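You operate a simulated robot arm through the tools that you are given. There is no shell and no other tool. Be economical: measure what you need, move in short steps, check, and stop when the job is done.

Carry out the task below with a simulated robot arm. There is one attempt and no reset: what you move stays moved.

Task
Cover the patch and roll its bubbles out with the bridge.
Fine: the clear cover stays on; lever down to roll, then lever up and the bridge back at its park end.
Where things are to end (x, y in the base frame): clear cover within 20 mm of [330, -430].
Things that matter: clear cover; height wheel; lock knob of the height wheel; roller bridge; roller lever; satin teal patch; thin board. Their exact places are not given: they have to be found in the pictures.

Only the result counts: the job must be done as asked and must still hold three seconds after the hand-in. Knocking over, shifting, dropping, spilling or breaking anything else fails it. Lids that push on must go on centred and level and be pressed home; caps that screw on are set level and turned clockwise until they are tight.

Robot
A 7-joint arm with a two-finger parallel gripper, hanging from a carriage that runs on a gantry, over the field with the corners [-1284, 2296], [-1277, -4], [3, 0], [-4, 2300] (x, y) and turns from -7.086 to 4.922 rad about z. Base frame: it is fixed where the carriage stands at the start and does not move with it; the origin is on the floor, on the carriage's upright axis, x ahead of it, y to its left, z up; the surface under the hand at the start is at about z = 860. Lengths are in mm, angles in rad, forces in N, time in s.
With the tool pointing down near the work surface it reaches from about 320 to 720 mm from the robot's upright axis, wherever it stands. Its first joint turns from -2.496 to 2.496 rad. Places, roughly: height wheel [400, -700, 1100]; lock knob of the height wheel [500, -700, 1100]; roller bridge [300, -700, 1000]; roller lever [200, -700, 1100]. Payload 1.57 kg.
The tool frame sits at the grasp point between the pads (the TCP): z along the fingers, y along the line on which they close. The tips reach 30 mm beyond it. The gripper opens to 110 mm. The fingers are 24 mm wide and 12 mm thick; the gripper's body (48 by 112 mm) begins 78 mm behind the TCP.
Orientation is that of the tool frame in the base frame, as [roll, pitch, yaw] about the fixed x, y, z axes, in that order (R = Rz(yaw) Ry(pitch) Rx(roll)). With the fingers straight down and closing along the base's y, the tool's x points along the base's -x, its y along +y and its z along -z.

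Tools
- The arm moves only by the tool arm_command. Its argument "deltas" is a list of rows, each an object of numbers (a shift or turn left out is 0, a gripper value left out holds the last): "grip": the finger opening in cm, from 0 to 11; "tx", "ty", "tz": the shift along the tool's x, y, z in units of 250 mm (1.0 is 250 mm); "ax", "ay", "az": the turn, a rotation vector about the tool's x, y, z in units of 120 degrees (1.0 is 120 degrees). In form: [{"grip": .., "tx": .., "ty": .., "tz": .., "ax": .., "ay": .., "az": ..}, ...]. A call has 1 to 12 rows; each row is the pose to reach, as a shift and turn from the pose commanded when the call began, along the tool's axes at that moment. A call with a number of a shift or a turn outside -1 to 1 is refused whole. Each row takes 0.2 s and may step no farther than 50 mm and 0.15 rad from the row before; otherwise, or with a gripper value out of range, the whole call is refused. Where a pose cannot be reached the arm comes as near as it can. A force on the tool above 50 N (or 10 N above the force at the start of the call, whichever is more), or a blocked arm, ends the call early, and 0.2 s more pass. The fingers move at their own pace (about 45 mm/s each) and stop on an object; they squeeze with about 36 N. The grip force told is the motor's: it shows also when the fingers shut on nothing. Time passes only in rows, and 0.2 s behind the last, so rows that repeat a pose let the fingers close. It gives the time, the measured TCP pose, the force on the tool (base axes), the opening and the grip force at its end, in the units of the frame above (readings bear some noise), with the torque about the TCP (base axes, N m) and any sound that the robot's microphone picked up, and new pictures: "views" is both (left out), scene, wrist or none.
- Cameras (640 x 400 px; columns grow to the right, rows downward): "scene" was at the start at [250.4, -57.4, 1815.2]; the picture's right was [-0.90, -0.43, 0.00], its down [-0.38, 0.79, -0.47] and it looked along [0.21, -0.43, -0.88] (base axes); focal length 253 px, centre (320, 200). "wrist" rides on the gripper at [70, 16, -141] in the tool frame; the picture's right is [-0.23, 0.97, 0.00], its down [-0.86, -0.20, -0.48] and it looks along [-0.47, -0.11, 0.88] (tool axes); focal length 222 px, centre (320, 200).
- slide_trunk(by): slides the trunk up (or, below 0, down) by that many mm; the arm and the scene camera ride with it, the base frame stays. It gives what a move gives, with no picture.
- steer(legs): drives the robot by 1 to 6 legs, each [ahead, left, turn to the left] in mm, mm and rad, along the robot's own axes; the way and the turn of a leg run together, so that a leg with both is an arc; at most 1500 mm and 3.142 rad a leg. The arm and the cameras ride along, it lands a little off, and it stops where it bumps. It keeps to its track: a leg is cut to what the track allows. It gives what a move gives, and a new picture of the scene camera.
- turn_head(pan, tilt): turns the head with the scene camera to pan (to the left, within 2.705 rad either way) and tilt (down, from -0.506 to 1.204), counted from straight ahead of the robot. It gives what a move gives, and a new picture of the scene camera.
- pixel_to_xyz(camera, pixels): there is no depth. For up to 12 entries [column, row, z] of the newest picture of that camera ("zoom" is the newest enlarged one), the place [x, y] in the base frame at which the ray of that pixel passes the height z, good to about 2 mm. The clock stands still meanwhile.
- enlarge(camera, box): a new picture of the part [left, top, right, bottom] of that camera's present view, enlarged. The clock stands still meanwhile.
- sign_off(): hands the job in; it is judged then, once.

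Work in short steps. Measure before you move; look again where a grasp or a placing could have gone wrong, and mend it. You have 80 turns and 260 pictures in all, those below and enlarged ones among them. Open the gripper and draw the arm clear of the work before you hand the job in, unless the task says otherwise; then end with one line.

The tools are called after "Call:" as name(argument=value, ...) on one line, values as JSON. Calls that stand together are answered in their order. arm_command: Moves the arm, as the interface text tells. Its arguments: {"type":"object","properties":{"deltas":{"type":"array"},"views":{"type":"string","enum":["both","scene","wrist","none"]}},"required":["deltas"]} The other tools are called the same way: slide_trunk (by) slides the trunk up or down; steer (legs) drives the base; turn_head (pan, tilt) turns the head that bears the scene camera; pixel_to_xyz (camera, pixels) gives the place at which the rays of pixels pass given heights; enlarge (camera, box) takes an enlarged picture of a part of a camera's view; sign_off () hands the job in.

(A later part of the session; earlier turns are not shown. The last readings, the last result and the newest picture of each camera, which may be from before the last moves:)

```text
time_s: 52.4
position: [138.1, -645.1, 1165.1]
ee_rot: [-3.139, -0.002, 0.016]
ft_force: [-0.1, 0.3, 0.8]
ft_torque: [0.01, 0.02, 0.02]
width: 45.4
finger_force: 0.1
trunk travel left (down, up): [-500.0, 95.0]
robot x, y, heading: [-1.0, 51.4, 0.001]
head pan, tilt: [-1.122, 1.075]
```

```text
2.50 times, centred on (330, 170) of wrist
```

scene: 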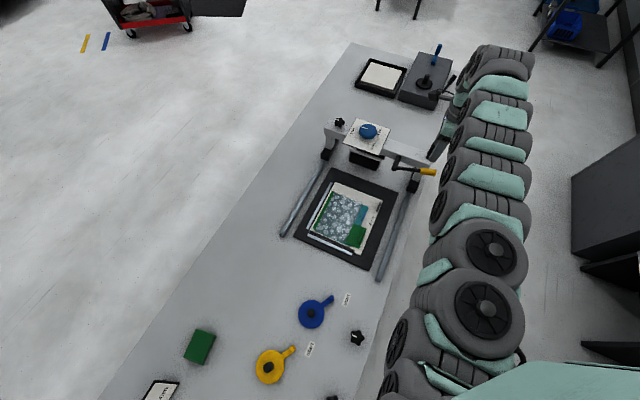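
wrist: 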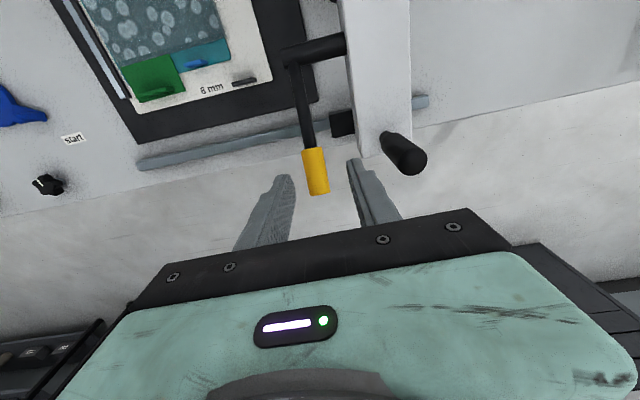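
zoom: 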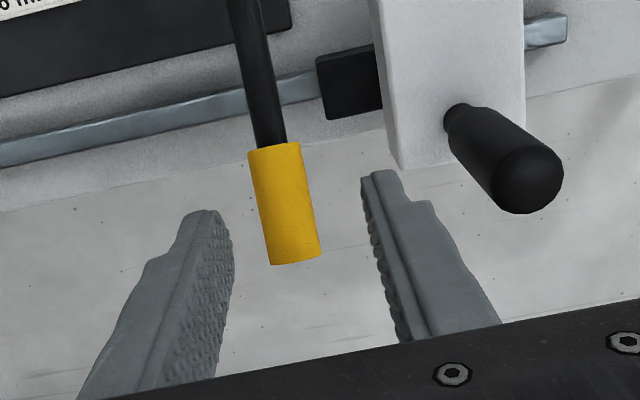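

Call:
pixel_to_xyz(camera="wrist", pixels=[[313, 150, 1070], [319, 192, 1090], [316, 170, 1080], [368, 140, 1060], [405, 158, 1145]])

Call:
arm_command(deltas=[{"tz": 0.08, "tx": -0.02}, {"tz": 0.16, "tx": -0.03}, {"tz": 0.22, "tx": -0.03}, {"tz": 0.25, "tx": -0.03}, {"tz": 0.27, "tx": -0.03}, {"tz": 0.27, "tx": -0.03}], views="wrist")

```text
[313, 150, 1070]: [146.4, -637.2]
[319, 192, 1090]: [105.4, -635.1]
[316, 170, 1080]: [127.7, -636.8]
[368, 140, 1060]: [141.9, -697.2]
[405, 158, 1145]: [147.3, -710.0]
```

```text
time_s: 53.8
position: [130.7, -635.6, 1106.0]
ee_rot: [-3.136, -0.002, 0.016]
ft_force: [0.2, -0.3, 0.1]
ft_torque: [-0.01, 0.0, 0.0]
width: 45.1
finger_force: 0.1
out of reach, approached as far as the arm can: row 1, 2, 3, 4, 5, 6
trunk travel left (down, up): [-500.0, 95.0]
robot x, y, heading: [-1.4, 51.3, -0.003]
head pan, tilt: [-1.122, 1.075]
```

wrist: 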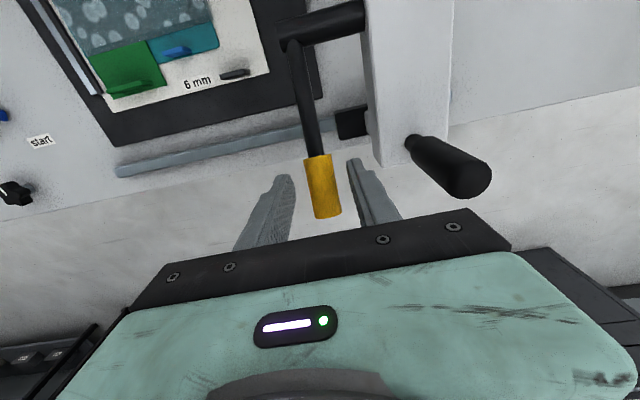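

Fingers straddle the yellow handle at y≈−636. I nudge the carriage −10 in y, lower ≈12 mm and close.

Call:
steer(legs=[[0, -8, 0]])

Call:
arm_command(deltas=[{"tz": 0.024}, {"tz": 0.044}, {"tz": 0.044, "grip": 1}, {"tz": 0.044}, {"tz": 0.044}, {"tz": 0.044}], views="wrist")

```text
time_s: 54.6
position: [132.1, -644.0, 1106.2]
ee_rot: [-3.138, -0.001, 0.017]
ft_force: [-0.5, 0.2, -0.1]
ft_torque: [0.01, 0.04, 0.02]
width: 44.8
finger_force: 0.2
trunk travel left (down, up): [-500.0, 95.0]
robot x, y, heading: [-5.9, 39.5, -0.002]
head pan, tilt: [-1.122, 1.075]
```

scene: 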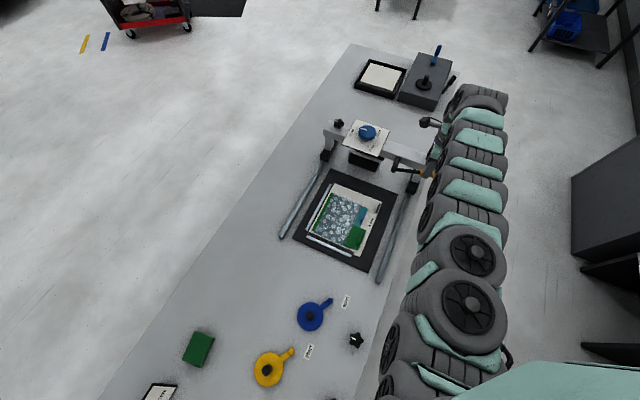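

```text
time_s: 56.0
position: [131.7, -641.0, 1096.3]
ee_rot: [-3.137, -0.005, 0.016]
ft_force: [1.7, -2.4, -8.7]
ft_torque: [-0.45, 0.15, -0.73]
width: 23.6
finger_force: 35.6
out of reach, approached as far as the arm can: row 1, 2, 3
trunk travel left (down, up): [-500.0, 95.0]
robot x, y, heading: [-1.7, 41.1, -0.002]
head pan, tilt: [-1.122, 1.075]
```

wrist: 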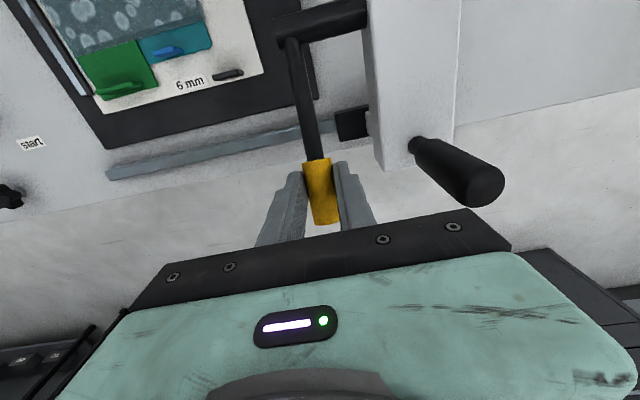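

Handle gripped (23.6 mm). I now draw the bridge in +y by driving the carriage 150 mm, then check.

Call:
steer(legs=[[0, 120, 0]])

Call:
enlarge(camera="scene", box=[290, 90, 450, 220])

```text
time_s: 57.2
position: [130.3, -521.8, 1097.0]
ee_rot: [-3.137, -0.001, 0.015]
ft_force: [-2.8, 2.7, 3.2]
ft_torque: [-0.17, 0.04, -0.84]
width: 23.6
finger_force: 35.6
trunk travel left (down, up): [-500.0, 95.0]
robot x, y, heading: [-4.1, 155.7, -0.004]
head pan, tilt: [-1.122, 1.075]
```

scene: 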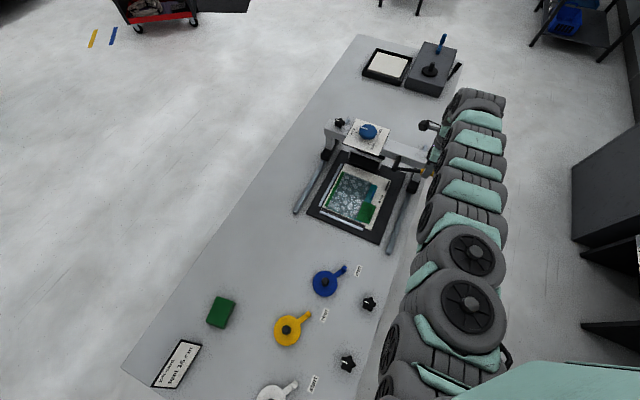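

```text
3.08 times, centred on (370, 155) of scene
```

zoom: 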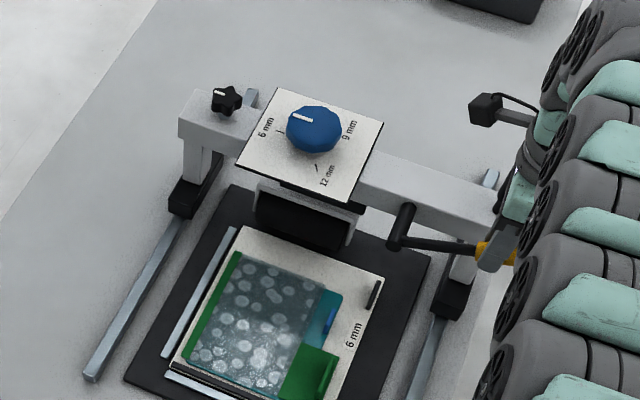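

The bridge follows cleanly, and the roller is about to reach the board. Another 100 mm.

Call:
steer(legs=[[0, 90, 0]])

Call:
enlarge(camera="scene", box=[290, 80, 450, 210])

```text
time_s: 58.3
position: [129.0, -432.8, 1095.5]
ee_rot: [-3.138, 0.0, 0.016]
ft_force: [-3.0, 1.7, 2.2]
ft_torque: [-0.22, 0.06, -0.77]
width: 23.4
finger_force: 35.6
trunk travel left (down, up): [-500.0, 95.0]
robot x, y, heading: [0.2, 249.0, -0.003]
head pan, tilt: [-1.122, 1.075]
```

scene: 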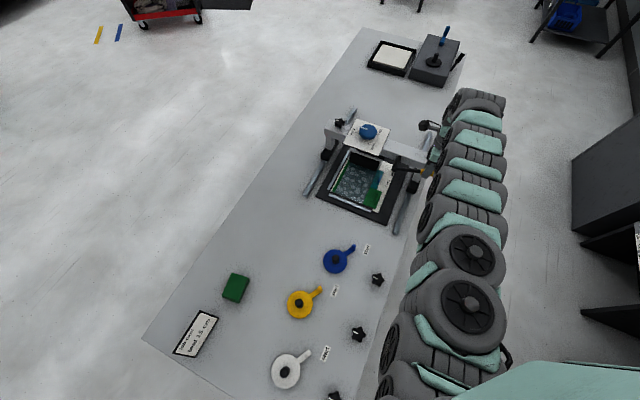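

```text
3.08 times, centred on (370, 145) of scene
```

zoom: 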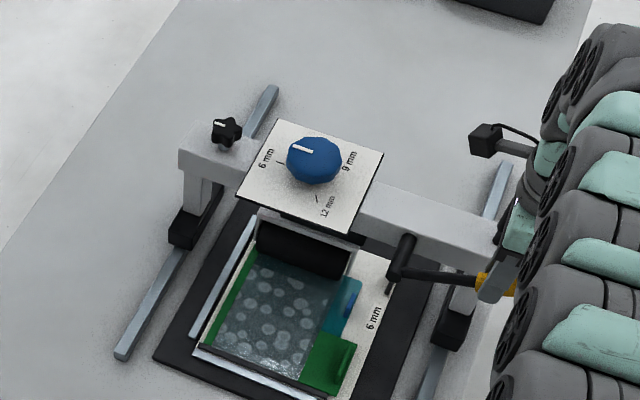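

The roller has started onto the patch. Continue 90 mm.

Call:
steer(legs=[[0, 90, 0]])

Call:
enlarge(camera="scene", box=[290, 80, 450, 210])

```text
time_s: 59.4
position: [129.8, -343.3, 1096.3]
ee_rot: [-3.133, -0.001, 0.014]
ft_force: [-4.2, 3.2, 7.7]
ft_torque: [-0.23, 0.0, -0.79]
width: 23.1
finger_force: 35.9
trunk travel left (down, up): [-500.0, 95.0]
robot x, y, heading: [-3.4, 337.3, 0.001]
head pan, tilt: [-1.122, 1.075]
```

scene: 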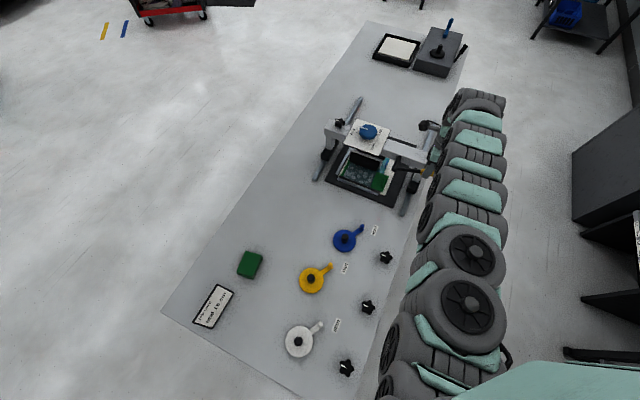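

```text
3.08 times, centred on (370, 145) of scene
```

zoom: 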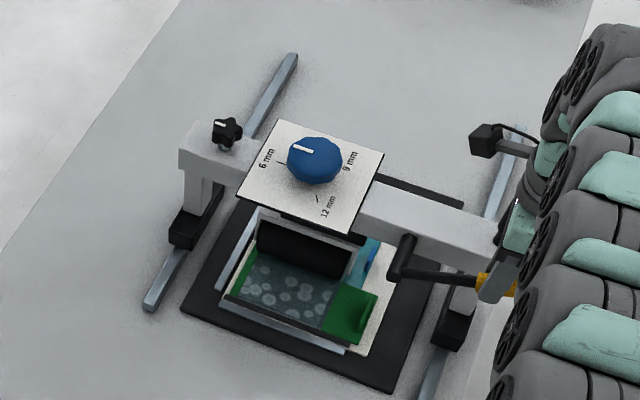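

Halfway across. Continue 85 mm toward the far end of the patch.

Call:
steer(legs=[[0, 75, 0]])

Call:
enlarge(camera="scene", box=[290, 80, 450, 210])

```text
time_s: 60.5
position: [129.8, -267.6, 1096.6]
ee_rot: [-3.136, 0.0, 0.018]
ft_force: [-4.6, 3.3, 6.6]
ft_torque: [-0.15, -0.18, -0.84]
width: 23.5
finger_force: 35.7
trunk travel left (down, up): [-500.0, 95.0]
robot x, y, heading: [-2.5, 413.6, 0.004]
head pan, tilt: [-1.122, 1.075]
```

scene: 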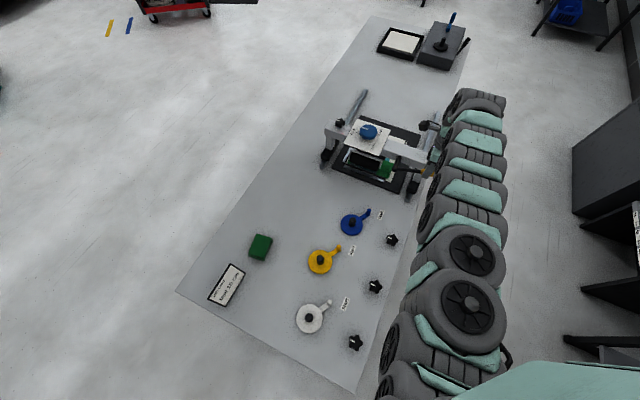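

```text
3.08 times, centred on (370, 145) of scene
```

zoom: 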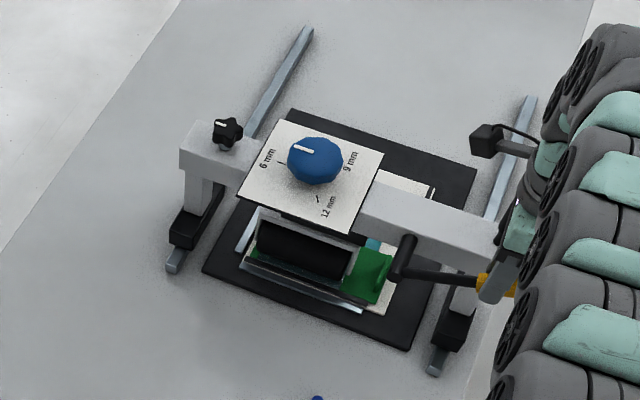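

Almost at the end; 20 mm more so the roller clears the patch edge.

Call:
steer(legs=[[0, 22, 0]])

Call:
enlarge(camera="scene", box=[320, 110, 430, 200])

```text
time_s: 61.3
position: [130.6, -263.8, 1103.8]
ee_rot: [3.111, 0.0, 0.018]
ft_force: [0.9, -11.1, -2.3]
ft_torque: [-0.53, -0.16, -0.09]
width: 23.6
finger_force: 35.5
trunk travel left (down, up): [-500.0, 95.0]
robot x, y, heading: [2.2, 429.9, -0.005]
head pan, tilt: [-1.122, 1.075]
stopped in leg 1: the force on the tool passed its limit at 57 N (the readings are from after the stop); the commanded pose is now the measured one
```

scene: 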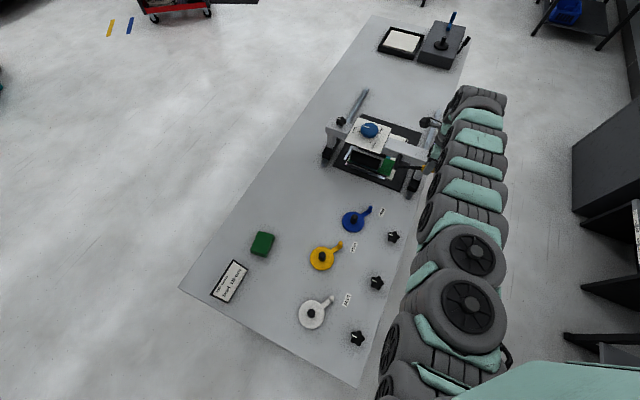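

```text
4.44 times, centred on (375, 155) of scene
```

zoom: 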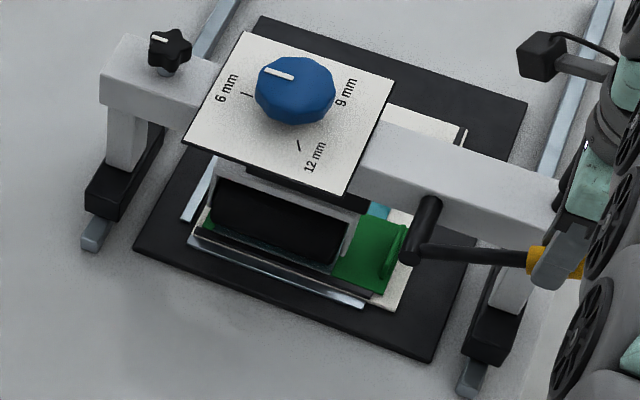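

The bridge hit its far end stop (beam ≈−336), so the whole patch is rolled. To raise the lever I need a bit more reach margin: open, drive −25 in y, re-centre the arm on the handle and re-grip.

Call:
arm_command(deltas=[{"grip": 9}, {"grip": 9}, {"grip": 9}, {"grip": 9}, {"grip": 9}], views="none")

Call:
steer(legs=[[0, -25, 0]])

Call:
arm_command(deltas=[{"ty": -0.04}, {"ty": -0.09}, {"ty": -0.09}], views="wrist")

```text
time_s: 62.5
position: [131.8, -261.8, 1101.1]
ee_rot: [3.12, 0.001, 0.018]
ft_force: [0.3, 0.6, 0.2]
ft_torque: [0.03, -0.03, -0.04]
width: 90.0
finger_force: 0.1
trunk travel left (down, up): [-500.0, 95.0]
robot x, y, heading: [-4.5, 430.1, 0.001]
head pan, tilt: [-1.122, 1.075]
```

```text
time_s: 63.4
position: [132.0, -285.3, 1101.4]
ee_rot: [3.119, -0.002, 0.018]
ft_force: [-0.1, -0.5, 0.4]
ft_torque: [0.01, 0.0, 0.01]
width: 90.2
finger_force: 0.1
trunk travel left (down, up): [-500.0, 95.0]
robot x, y, heading: [-2.1, 406.9, -0.002]
head pan, tilt: [-1.122, 1.075]
```

scene: 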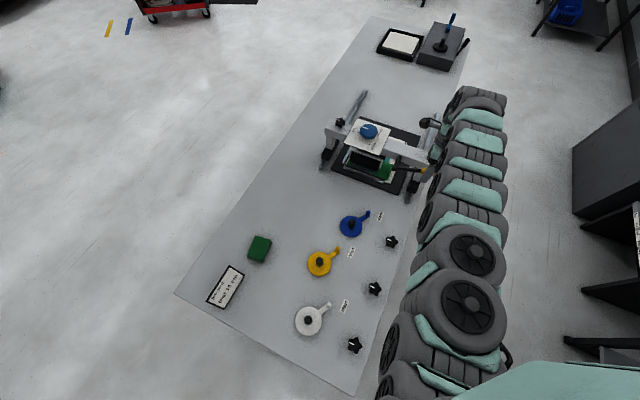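

```text
time_s: 64.2
position: [131.9, -261.8, 1102.0]
ee_rot: [3.119, 0.0, 0.019]
ft_force: [0.5, 0.0, -1.1]
ft_torque: [-0.03, 0.01, 0.03]
width: 90.1
finger_force: 0.1
trunk travel left (down, up): [-500.0, 95.0]
robot x, y, heading: [-1.4, 406.6, 0.002]
head pan, tilt: [-1.122, 1.075]
```

wrist: 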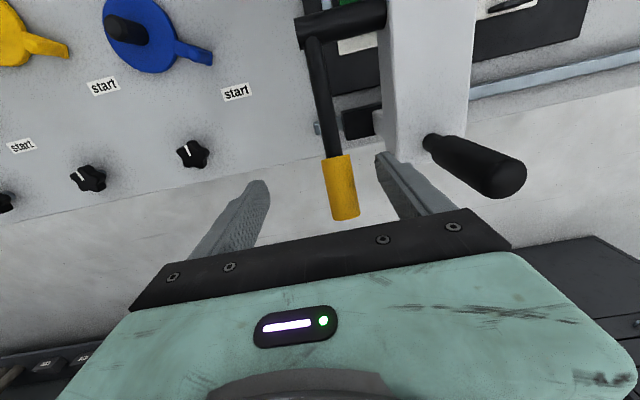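

The handle sits between the open fingers (a bit to −y). I shift +13 x, −8 y, down 10, and close on it.

Call:
arm_command(deltas=[{"grip": 5, "tx": 0.025, "ty": 0.03}, {"tx": 0.052, "ty": 0.036}, {"tx": 0.052, "ty": 0.036, "tz": 0.02}, {"tx": 0.052, "ty": 0.036, "tz": 0.04}, {"grip": 1, "tx": 0.052, "ty": 0.036, "tz": 0.04}, {"tx": 0.052, "ty": 0.036, "tz": 0.04}, {"tx": 0.052, "ty": 0.036, "tz": 0.04}, {"tx": 0.052, "ty": 0.036, "tz": 0.04}], views="wrist")

```text
time_s: 66.0
position: [143.6, -271.4, 1092.5]
ee_rot: [3.119, 0.0, 0.019]
ft_force: [0.5, 2.0, 9.0]
ft_torque: [0.05, -0.19, -0.11]
width: 23.8
finger_force: 35.3
trunk travel left (down, up): [-500.0, 95.0]
robot x, y, heading: [-3.6, 407.1, -0.003]
head pan, tilt: [-1.122, 1.075]
```

wrist: 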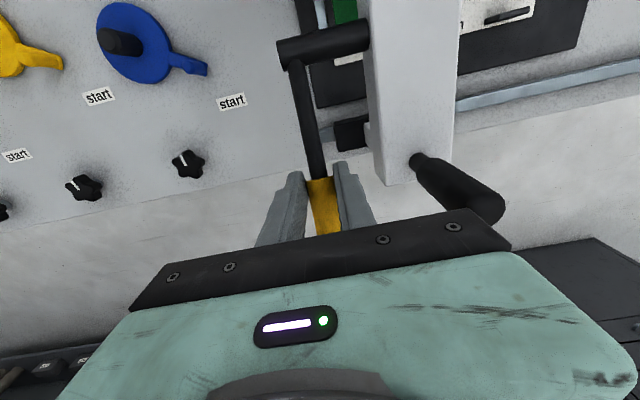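

Re-gripped. I follow the arc up to the vertical.

Call:
arm_command(deltas=[{"tx": 0.016, "tz": -0.031}, {"tx": 0.035, "tz": -0.062}, {"tx": 0.057, "tz": -0.09}, {"tx": 0.079, "tz": -0.114}, {"tx": 0.104, "tz": -0.136}, {"tx": 0.131, "tz": -0.157}, {"tx": 0.16, "tz": -0.175}, {"tx": 0.189, "tz": -0.191}, {"tx": 0.22, "tz": -0.203}, {"tx": 0.253, "tz": -0.214}, {"tx": 0.299, "tz": -0.224}, {"tx": 0.34, "tz": -0.227}])

Call:
enlarge(camera="scene", box=[310, 80, 450, 200])

```text
time_s: 68.5
position: [228.7, -268.3, 1147.6]
ee_rot: [3.119, 0.0, 0.017]
ft_force: [-0.7, 0.4, -0.3]
ft_torque: [0.01, -0.01, -0.03]
width: 10.1
finger_force: 0.1
trunk travel left (down, up): [-500.0, 95.0]
robot x, y, heading: [-3.1, 407.4, -0.003]
head pan, tilt: [-1.122, 1.075]
```

scene: 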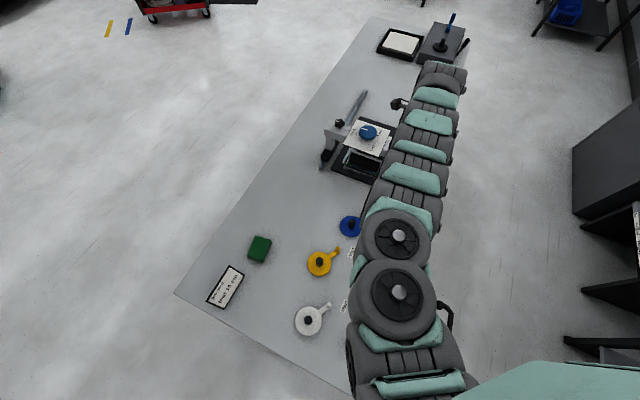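
wrist: 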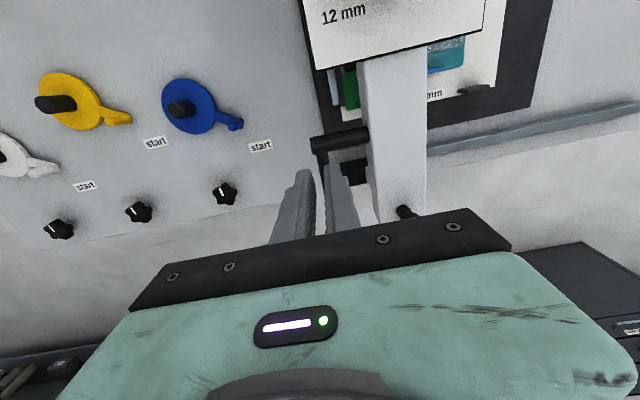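

```text
3.33 times, centred on (380, 140) of scene
```

zoom: 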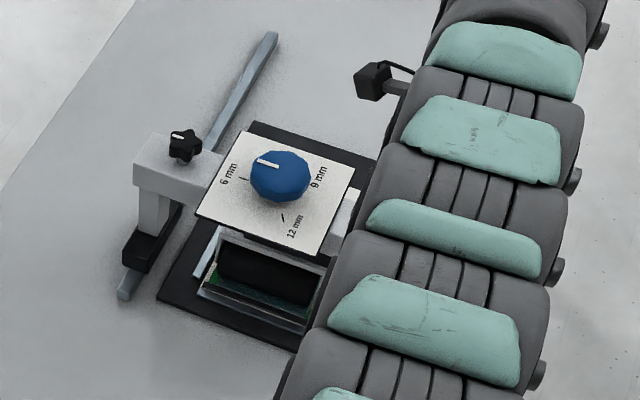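

The grip slipped partway (fingers at 10 mm). I move back −x and up to see where the lever is now.

Call:
arm_command(deltas=[{"grip": 6, "tz": -0.08}, {"tz": -0.1, "tx": -0.1}, {"tz": -0.1, "tx": -0.25}, {"tz": -0.1, "tx": -0.35}, {"tz": -0.1, "tx": -0.35}])

Call:
enlarge(camera="wrist", box=[220, 20, 520, 230])

```text
time_s: 69.8
position: [140.6, -270.7, 1173.0]
ee_rot: [3.12, 0.0, 0.017]
ft_force: [0.6, 0.0, -0.8]
ft_torque: [0.0, 0.0, -0.03]
width: 60.2
finger_force: 0.0
trunk travel left (down, up): [-500.0, 95.0]
robot x, y, heading: [-2.4, 405.1, -0.001]
head pan, tilt: [-1.122, 1.075]
```

scene: 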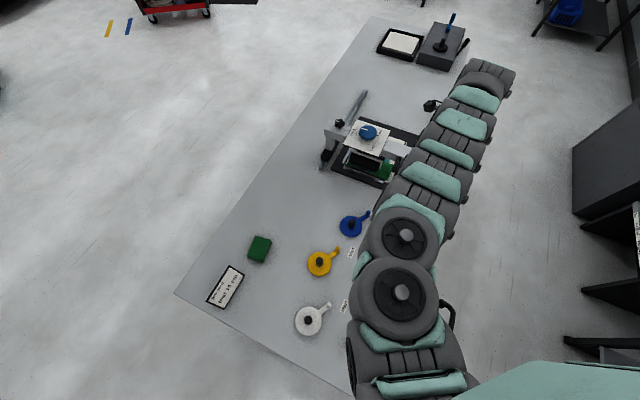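
wrist: 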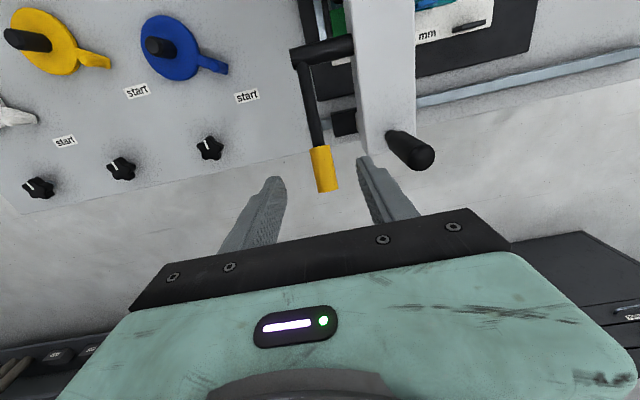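

```text
1.90 times, centred on (370, 125) of wrist
```

zoom: 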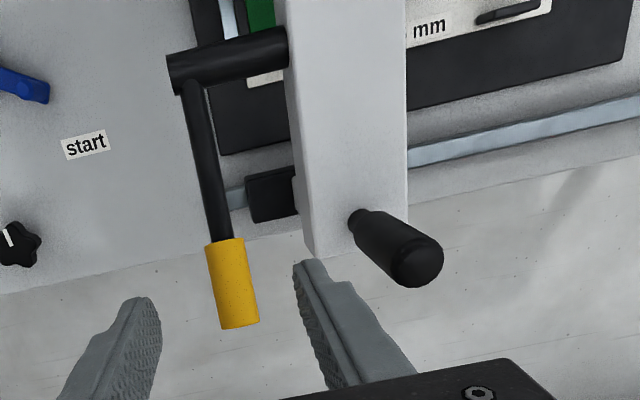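

Lever is still down; my grip was only on the top of the handle. I'll re-grip deeper (tips below the handle's axis). Measuring handle position and shifting the carriage 12 mm for reach.

Call:
pixel_to_xyz(camera="wrist", pixels=[[318, 148, 1068], [328, 190, 1088], [322, 170, 1078], [302, 65, 1032], [366, 150, 1060]])

Call:
steer(legs=[[0, -14, 0]])

```text
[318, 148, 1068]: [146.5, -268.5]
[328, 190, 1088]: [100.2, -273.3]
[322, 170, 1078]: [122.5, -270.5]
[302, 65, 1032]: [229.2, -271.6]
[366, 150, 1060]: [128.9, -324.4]
```

```text
time_s: 70.5
position: [141.5, -283.5, 1172.4]
ee_rot: [3.117, -0.001, 0.018]
ft_force: [0.8, -0.3, -0.1]
ft_torque: [0.03, -0.05, -0.03]
width: 60.1
finger_force: 0.1
trunk travel left (down, up): [-500.0, 95.0]
robot x, y, heading: [-1.8, 389.7, 0.0]
head pan, tilt: [-1.122, 1.075]
```

scene: 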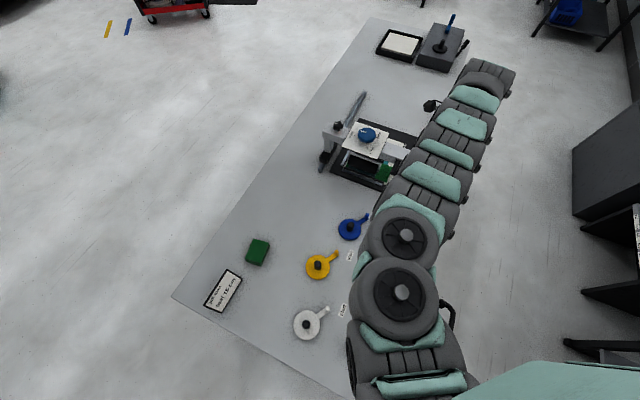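

Handle axis is y≈−270.5 and beam front y≈−324. I lower to 1110, centre in y, then lower to ≈1081 and close fully.

Call:
arm_command(deltas=[{"tz": 0.12, "tx": -0.03}, {"tz": 0.24, "tx": -0.03}, {"grip": 5, "tz": 0.25, "tx": -0.03, "ty": -0.03}, {"tz": 0.25, "tx": -0.03, "ty": -0.052}, {"tz": 0.3, "tx": -0.03, "ty": -0.052}, {"tz": 0.34, "tx": -0.03, "ty": -0.052}, {"tz": 0.365, "tx": -0.03, "ty": -0.052}, {"grip": 0, "tz": 0.365, "tx": -0.03, "ty": -0.052}, {"tz": 0.365, "tx": -0.03, "ty": -0.052}, {"tz": 0.365, "tx": -0.03, "ty": -0.052}, {"tz": 0.365, "tx": -0.03, "ty": -0.052}], views="wrist")

```text
time_s: 72.9
position: [131.6, -271.4, 1081.5]
ee_rot: [3.119, 0.001, 0.017]
ft_force: [0.1, -0.5, -0.4]
ft_torque: [-0.08, -0.22, -0.34]
width: 23.7
finger_force: 35.5
trunk travel left (down, up): [-500.0, 95.0]
robot x, y, heading: [-1.6, 391.3, -0.001]
head pan, tilt: [-1.122, 1.075]
```

wrist: 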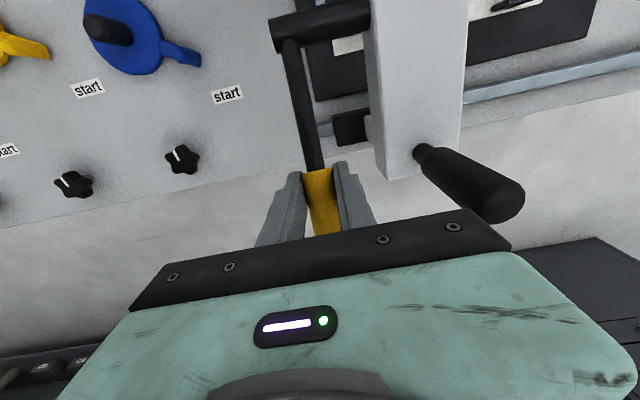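

Firmly gripped across the handle. I raise through the first ~18° and check.

Call:
arm_command(deltas=[{"tx": 0.009, "tz": -0.019}, {"tx": 0.018, "tz": -0.038}, {"tx": 0.029, "tz": -0.058}, {"tx": 0.041, "tz": -0.076}, {"tx": 0.054, "tz": -0.094}, {"tx": 0.068, "tz": -0.112}, {"tx": 0.068, "tz": -0.112}], views="wrist")

```text
time_s: 74.5
position: [147.0, -272.0, 1110.1]
ee_rot: [3.119, 0.002, 0.017]
ft_force: [-12.6, 3.5, -2.9]
ft_torque: [-0.01, 0.88, 0.12]
width: 23.5
finger_force: 35.5
trunk travel left (down, up): [-500.0, 95.0]
robot x, y, heading: [1.4, 390.3, -0.003]
head pan, tilt: [-1.122, 1.075]
```

wrist: 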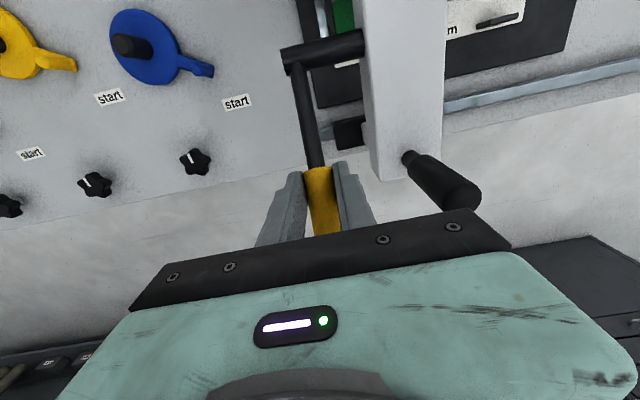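

The lever follows. I continue the arc to vertical.

Call:
arm_command(deltas=[{"tx": 0.026, "tz": -0.028}, {"tx": 0.053, "tz": -0.053}, {"tx": 0.083, "tz": -0.075}, {"tx": 0.114, "tz": -0.096}, {"tx": 0.148, "tz": -0.113}, {"tx": 0.182, "tz": -0.128}, {"tx": 0.218, "tz": -0.139}, {"tx": 0.255, "tz": -0.147}, {"tx": 0.292, "tz": -0.152}, {"tx": 0.33, "tz": -0.154}, {"tx": 0.34, "tz": -0.154}])

Call:
enlarge(camera="wrist", box=[220, 80, 460, 240])

```text
time_s: 76.9
position: [235.7, -267.6, 1148.5]
ee_rot: [3.119, -0.003, 0.019]
ft_force: [4.4, 0.9, -2.1]
ft_torque: [-0.01, -0.09, -0.01]
width: 0.0
finger_force: 21.2
trunk travel left (down, up): [-500.0, 95.0]
robot x, y, heading: [-1.1, 393.1, 0.0]
head pan, tilt: [-1.122, 1.075]
```

scene: 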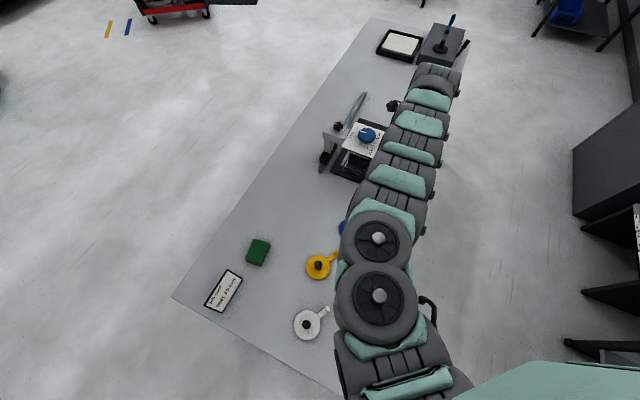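
wrist: 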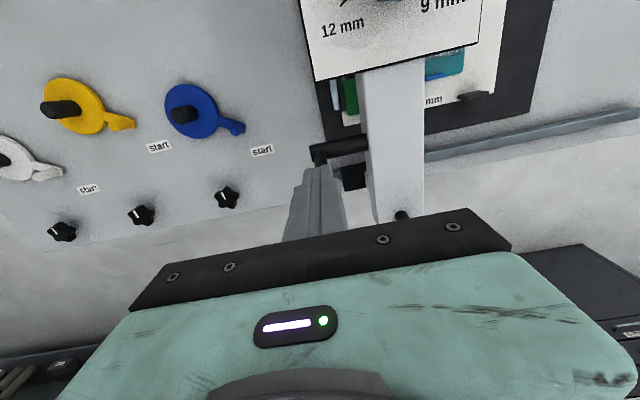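

```text
2.50 times, centred on (340, 160) of wrist
```

zoom: 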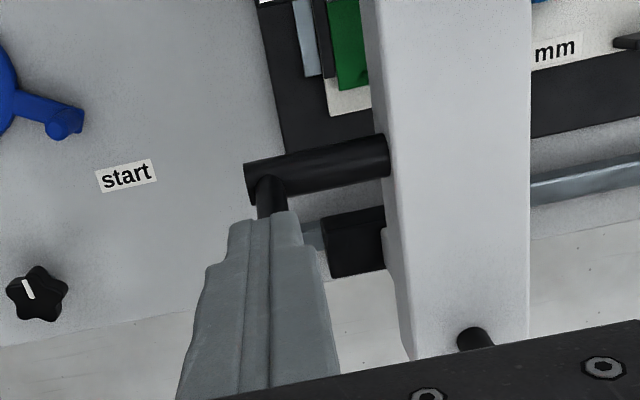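

It slipped again near the end. I rise and step back to see the lever's angle.

Call:
arm_command(deltas=[{"tz": -0.1}, {"tz": -0.15, "tx": -0.12}, {"tz": -0.15, "tx": -0.3}, {"tz": -0.15, "tx": -0.45}, {"tz": -0.15, "tx": -0.5}, {"tz": -0.15, "tx": -0.5}])

Call:
enlarge(camera="wrist", box=[220, 20, 520, 230])

```text
time_s: 78.3
position: [109.2, -270.1, 1186.8]
ee_rot: [3.12, 0.001, 0.018]
ft_force: [0.3, 0.7, -0.2]
ft_torque: [0.04, 0.02, 0.03]
width: 0.0
finger_force: 21.0
trunk travel left (down, up): [-500.0, 95.0]
robot x, y, heading: [-1.5, 392.7, 0.002]
head pan, tilt: [-1.122, 1.075]
```

scene: 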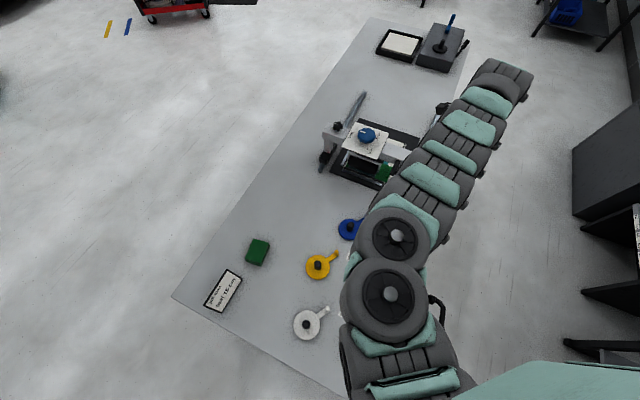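
wrist: 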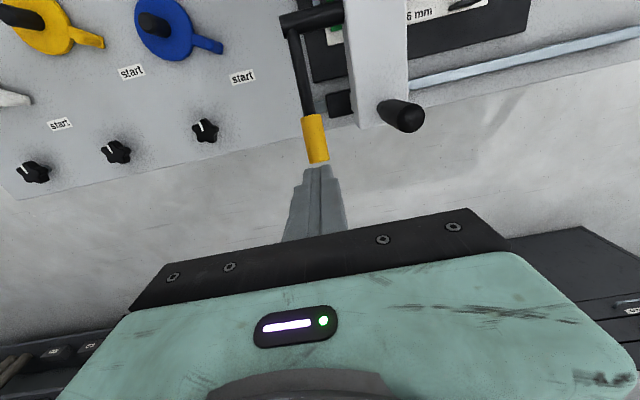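

```text
1.90 times, centred on (370, 125) of wrist
```

zoom: 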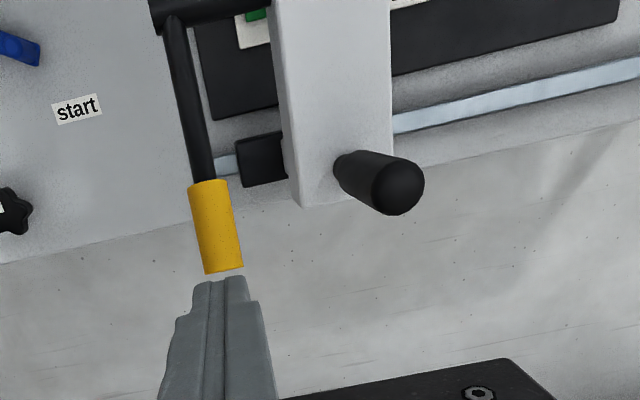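

Call:
pixel_to_xyz(camera="wrist", pixels=[[318, 160, 1110], [318, 160, 1090], [318, 160, 1070], [309, 118, 1070], [309, 118, 1090], [293, 35, 1032], [293, 35, 1020]])

```text
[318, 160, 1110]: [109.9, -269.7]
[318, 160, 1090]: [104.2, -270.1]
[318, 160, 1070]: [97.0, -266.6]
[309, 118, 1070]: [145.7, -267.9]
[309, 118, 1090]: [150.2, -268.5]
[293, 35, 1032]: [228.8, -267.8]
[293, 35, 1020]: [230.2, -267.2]
```

The handle fell back to the lower stop after slipping. I'll take a deeper grip (pads centred on its axis) and raise in checked stages.

Call:
arm_command(deltas=[{"grip": 5, "tx": 0.03, "tz": 0.06}, {"tx": 0.08, "tz": 0.16}, {"tx": 0.088, "tz": 0.28}, {"tx": 0.088, "tz": 0.36}, {"tx": 0.088, "tz": 0.42}, {"tx": 0.088, "tz": 0.45}, {"tx": 0.088, "tz": 0.465}, {"grip": 0, "tx": 0.088, "tz": 0.465}, {"tx": 0.088, "tz": 0.465}, {"tx": 0.088, "tz": 0.465}, {"tx": 0.088, "tz": 0.465}], views="wrist")

```text
time_s: 80.7
position: [130.5, -272.2, 1067.6]
ee_rot: [3.118, 0.001, 0.018]
ft_force: [-0.1, -2.1, -6.7]
ft_torque: [-0.02, 0.51, -0.39]
width: 23.7
finger_force: 35.6
trunk travel left (down, up): [-500.0, 95.0]
robot x, y, heading: [-1.5, 394.7, -0.006]
head pan, tilt: [-1.122, 1.075]
```

wrist: 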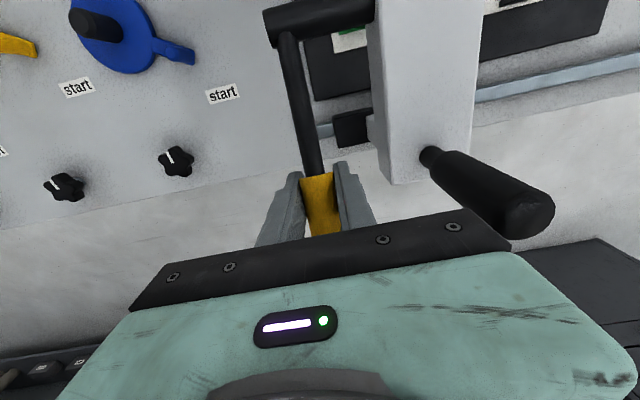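

Deep grip obtained. First stage: raise to ≈38° from vertical.

Call:
arm_command(deltas=[{"tx": 0.012, "tz": -0.026}, {"tx": 0.026, "tz": -0.054}, {"tx": 0.042, "tz": -0.079}, {"tx": 0.06, "tz": -0.103}, {"tx": 0.079, "tz": -0.126}, {"tx": 0.1, "tz": -0.148}, {"tx": 0.116, "tz": -0.162}, {"tx": 0.133, "tz": -0.177}, {"tx": 0.133, "tz": -0.177}], views="wrist")

```text
time_s: 82.7
position: [162.6, -271.0, 1114.5]
ee_rot: [3.119, 0.001, 0.016]
ft_force: [-18.4, 2.7, 5.1]
ft_torque: [0.27, 0.55, 0.26]
width: 23.9
finger_force: 36.2
trunk travel left (down, up): [-500.0, 95.0]
robot x, y, heading: [0.7, 391.3, -0.003]
head pan, tilt: [-1.122, 1.075]
```

wrist: 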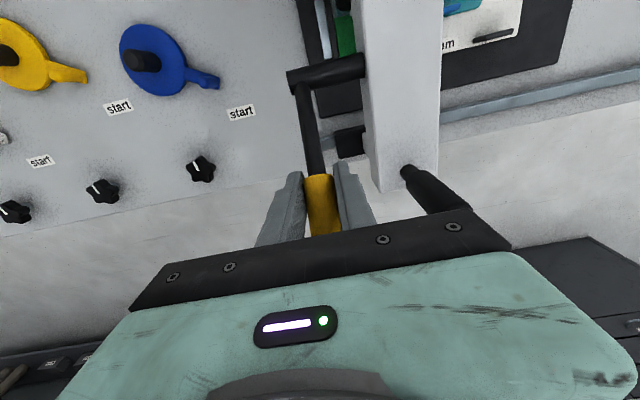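

The reaction is radially outward (Fx −18), so the true arc is a bit higher. I continue with a more vertical path to ≈25°.

Call:
arm_command(deltas=[{"tx": 0.004, "tz": -0.022}, {"tx": 0.02, "tz": -0.038}, {"tx": 0.034, "tz": -0.05}, {"tx": 0.055, "tz": -0.064}, {"tx": 0.075, "tz": -0.076}, {"tx": 0.096, "tz": -0.086}, {"tx": 0.096, "tz": -0.086}], views="wrist")

```text
time_s: 84.3
position: [187.4, -270.8, 1134.8]
ee_rot: [3.119, 0.002, 0.017]
ft_force: [-9.2, 2.6, -4.1]
ft_torque: [0.52, 1.02, 0.29]
width: 23.7
finger_force: 35.7
trunk travel left (down, up): [-500.0, 95.0]
robot x, y, heading: [-1.8, 387.8, -0.0]
head pan, tilt: [-1.122, 1.075]
```

wrist: 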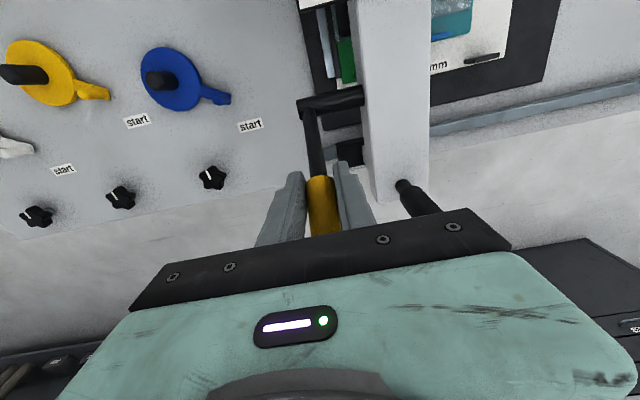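

Still gripped with lower force. Final stage to vertical.

Call:
arm_command(deltas=[{"tx": 0.03, "tz": -0.015}, {"tx": 0.06, "tz": -0.028}, {"tx": 0.085, "tz": -0.035}, {"tx": 0.112, "tz": -0.04}, {"tx": 0.135, "tz": -0.043}, {"tx": 0.156, "tz": -0.044}, {"tx": 0.17, "tz": -0.044}, {"tx": 0.17, "tz": -0.044}], views="wrist")

```text
time_s: 86.1
position: [231.5, -269.8, 1146.7]
ee_rot: [3.116, 0.002, 0.017]
ft_force: [-6.3, 3.7, 12.6]
ft_torque: [0.4, 1.07, 0.02]
width: 23.9
finger_force: 35.4
trunk travel left (down, up): [-500.0, 95.0]
robot x, y, heading: [-1.8, 394.8, -0.0]
head pan, tilt: [-1.122, 1.075]
```

wrist: 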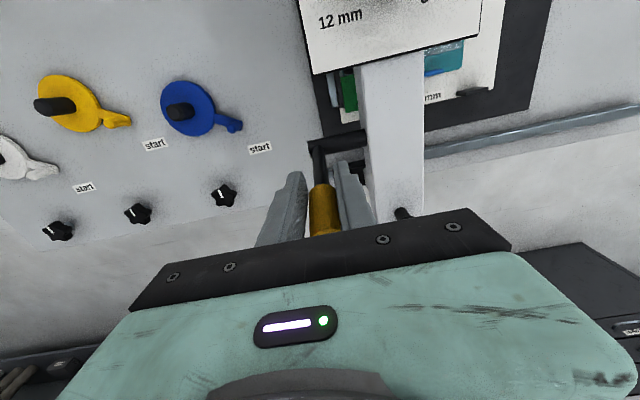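

Gripped and almost upright (initial upright x≈236). I push a few more mm in +x until the stop is felt.

Call:
arm_command(deltas=[{"tx": 0.012}, {"tx": 0.024}, {"tx": 0.036}, {"tx": 0.036}], views="none")

```text
time_s: 87.1
position: [241.6, -270.1, 1146.4]
ee_rot: [3.119, -0.002, 0.019]
ft_force: [-2.1, -2.2, -2.1]
ft_torque: [0.17, 0.62, 0.01]
width: 22.8
finger_force: 35.1
trunk travel left (down, up): [-500.0, 95.0]
robot x, y, heading: [-2.4, 394.2, -0.003]
head pan, tilt: [-1.122, 1.075]
```

Call:
arm_command(deltas=[{"tx": 0.012}, {"tx": 0.024}, {"tx": 0.024}], views="wrist")

Call:
enlarge(camera="wrist", box=[240, 110, 440, 245])

```text
time_s: 87.9
position: [248.3, -268.6, 1147.9]
ee_rot: [3.119, -0.003, 0.02]
ft_force: [5.4, 1.0, 1.4]
ft_torque: [0.02, -0.05, -0.03]
width: 0.1
finger_force: 21.0
trunk travel left (down, up): [-500.0, 95.0]
robot x, y, heading: [-0.4, 390.2, -0.005]
head pan, tilt: [-1.122, 1.075]
```

wrist: 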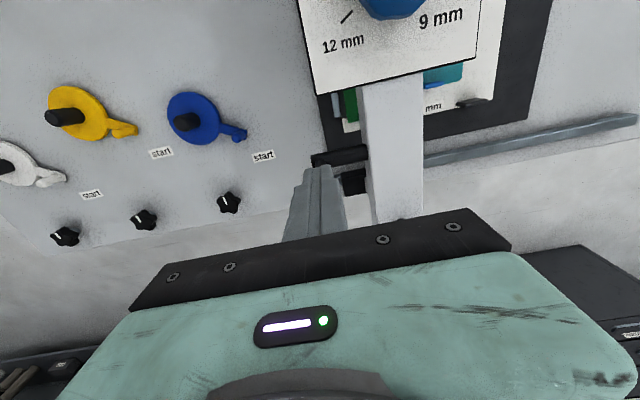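

```text
2.96 times, centred on (340, 178) of wrist
```

zoom: 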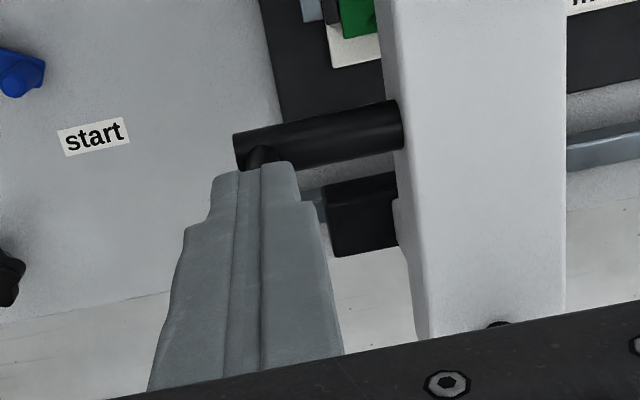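

The fingers slid off past the lever on its +x side, suggesting it's at its upright stop. I back away +x, then straight up well clear, to look without touching it.

Call:
arm_command(deltas=[{"tx": 0.06}, {"tx": 0.1}, {"tx": 0.1, "tz": -0.12}, {"tx": 0.1, "tz": -0.26}, {"tx": 0.1, "tz": -0.4}, {"tx": 0.1, "tz": -0.4}])

```text
time_s: 89.3
position: [270.8, -265.6, 1245.7]
ee_rot: [3.12, 0.0, 0.019]
ft_force: [-0.7, 0.5, -1.0]
ft_torque: [0.0, 0.01, 0.01]
width: 0.0
finger_force: 21.8
trunk travel left (down, up): [-500.0, 95.0]
robot x, y, heading: [-1.6, 388.6, -0.003]
head pan, tilt: [-1.122, 1.075]
```

scene: 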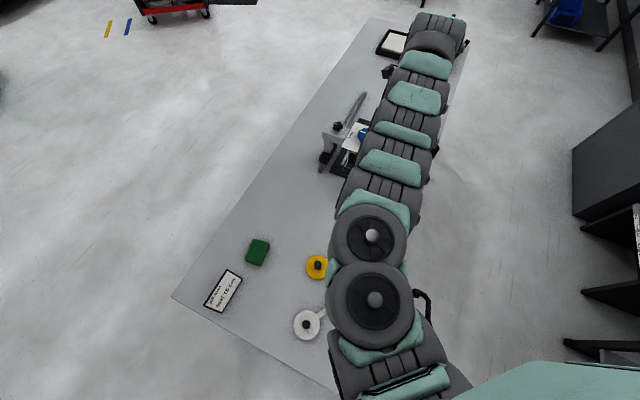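
wrist: 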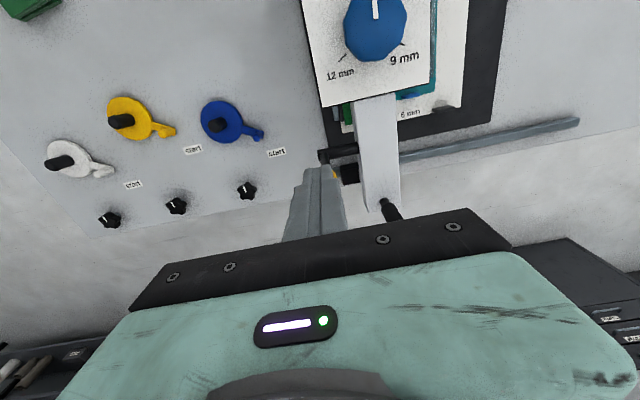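

Yellow is visible next to the finger at (335,172). I drive diagonally clear (+70 y, −120 x) to view it.

Call:
steer(legs=[[0, 70, 0], [-120, 0, 0]])

Call:
arm_command(deltas=[{"tz": 0}], views="wrist")

```text
time_s: 91.2
position: [150.9, -195.1, 1244.8]
ee_rot: [3.118, 0.0, 0.018]
ft_force: [-0.4, 0.4, -0.2]
ft_torque: [0.02, -0.01, 0.01]
width: 0.1
finger_force: 20.9
trunk travel left (down, up): [-500.0, 95.0]
robot x, y, heading: [-123.0, 458.8, -0.0]
head pan, tilt: [-1.122, 1.075]
```

scene: 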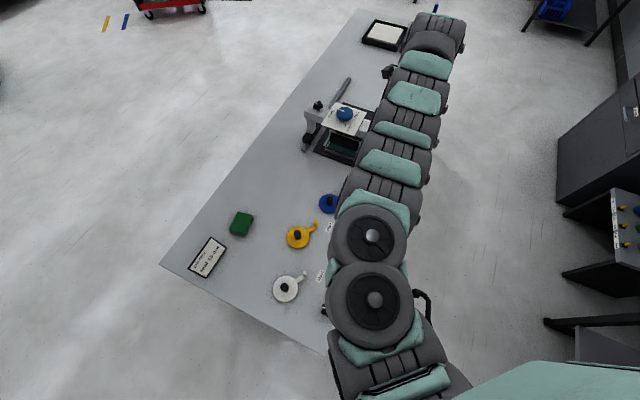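

```text
time_s: 91.6
position: [151.3, -195.5, 1245.4]
ee_rot: [3.119, -0.001, 0.016]
ft_force: [1.0, -0.3, -0.4]
ft_torque: [-0.01, 0.01, -0.01]
width: 0.3
finger_force: 21.7
trunk travel left (down, up): [-500.0, 95.0]
robot x, y, heading: [-126.7, 464.7, -0.001]
head pan, tilt: [-1.122, 1.075]
```

wrist: 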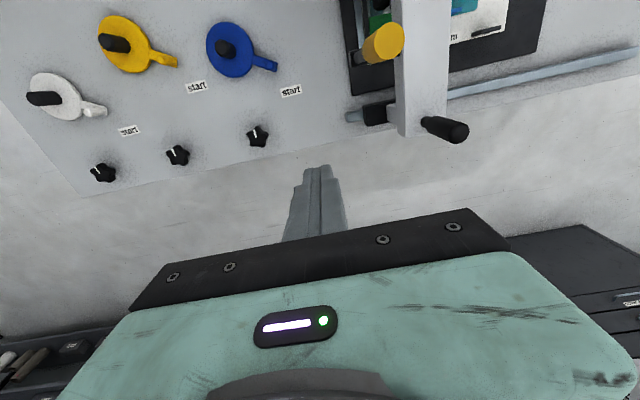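

The lever stands upright. I zoom to check its angle and the patch.

Call:
enlarge(camera="wrist", box=[330, 0, 500, 150])

Call:
pixel_to_xyz(camera="wrist", pixels=[[388, 41, 1165], [388, 41, 1180], [357, 57, 1020], [365, 50, 1035], [446, 128, 1150], [425, 122, 1060], [395, 40, 1060]])

```text
2.67 times, centred on (415, 75) of wrist
```

zoom: 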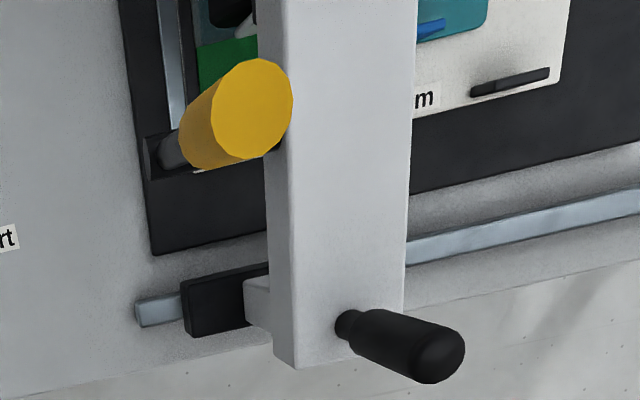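

```text
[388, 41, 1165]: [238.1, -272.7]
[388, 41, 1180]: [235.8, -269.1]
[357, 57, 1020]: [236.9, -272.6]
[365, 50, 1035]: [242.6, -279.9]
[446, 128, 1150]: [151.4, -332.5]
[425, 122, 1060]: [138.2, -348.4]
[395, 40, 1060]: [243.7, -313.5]
```

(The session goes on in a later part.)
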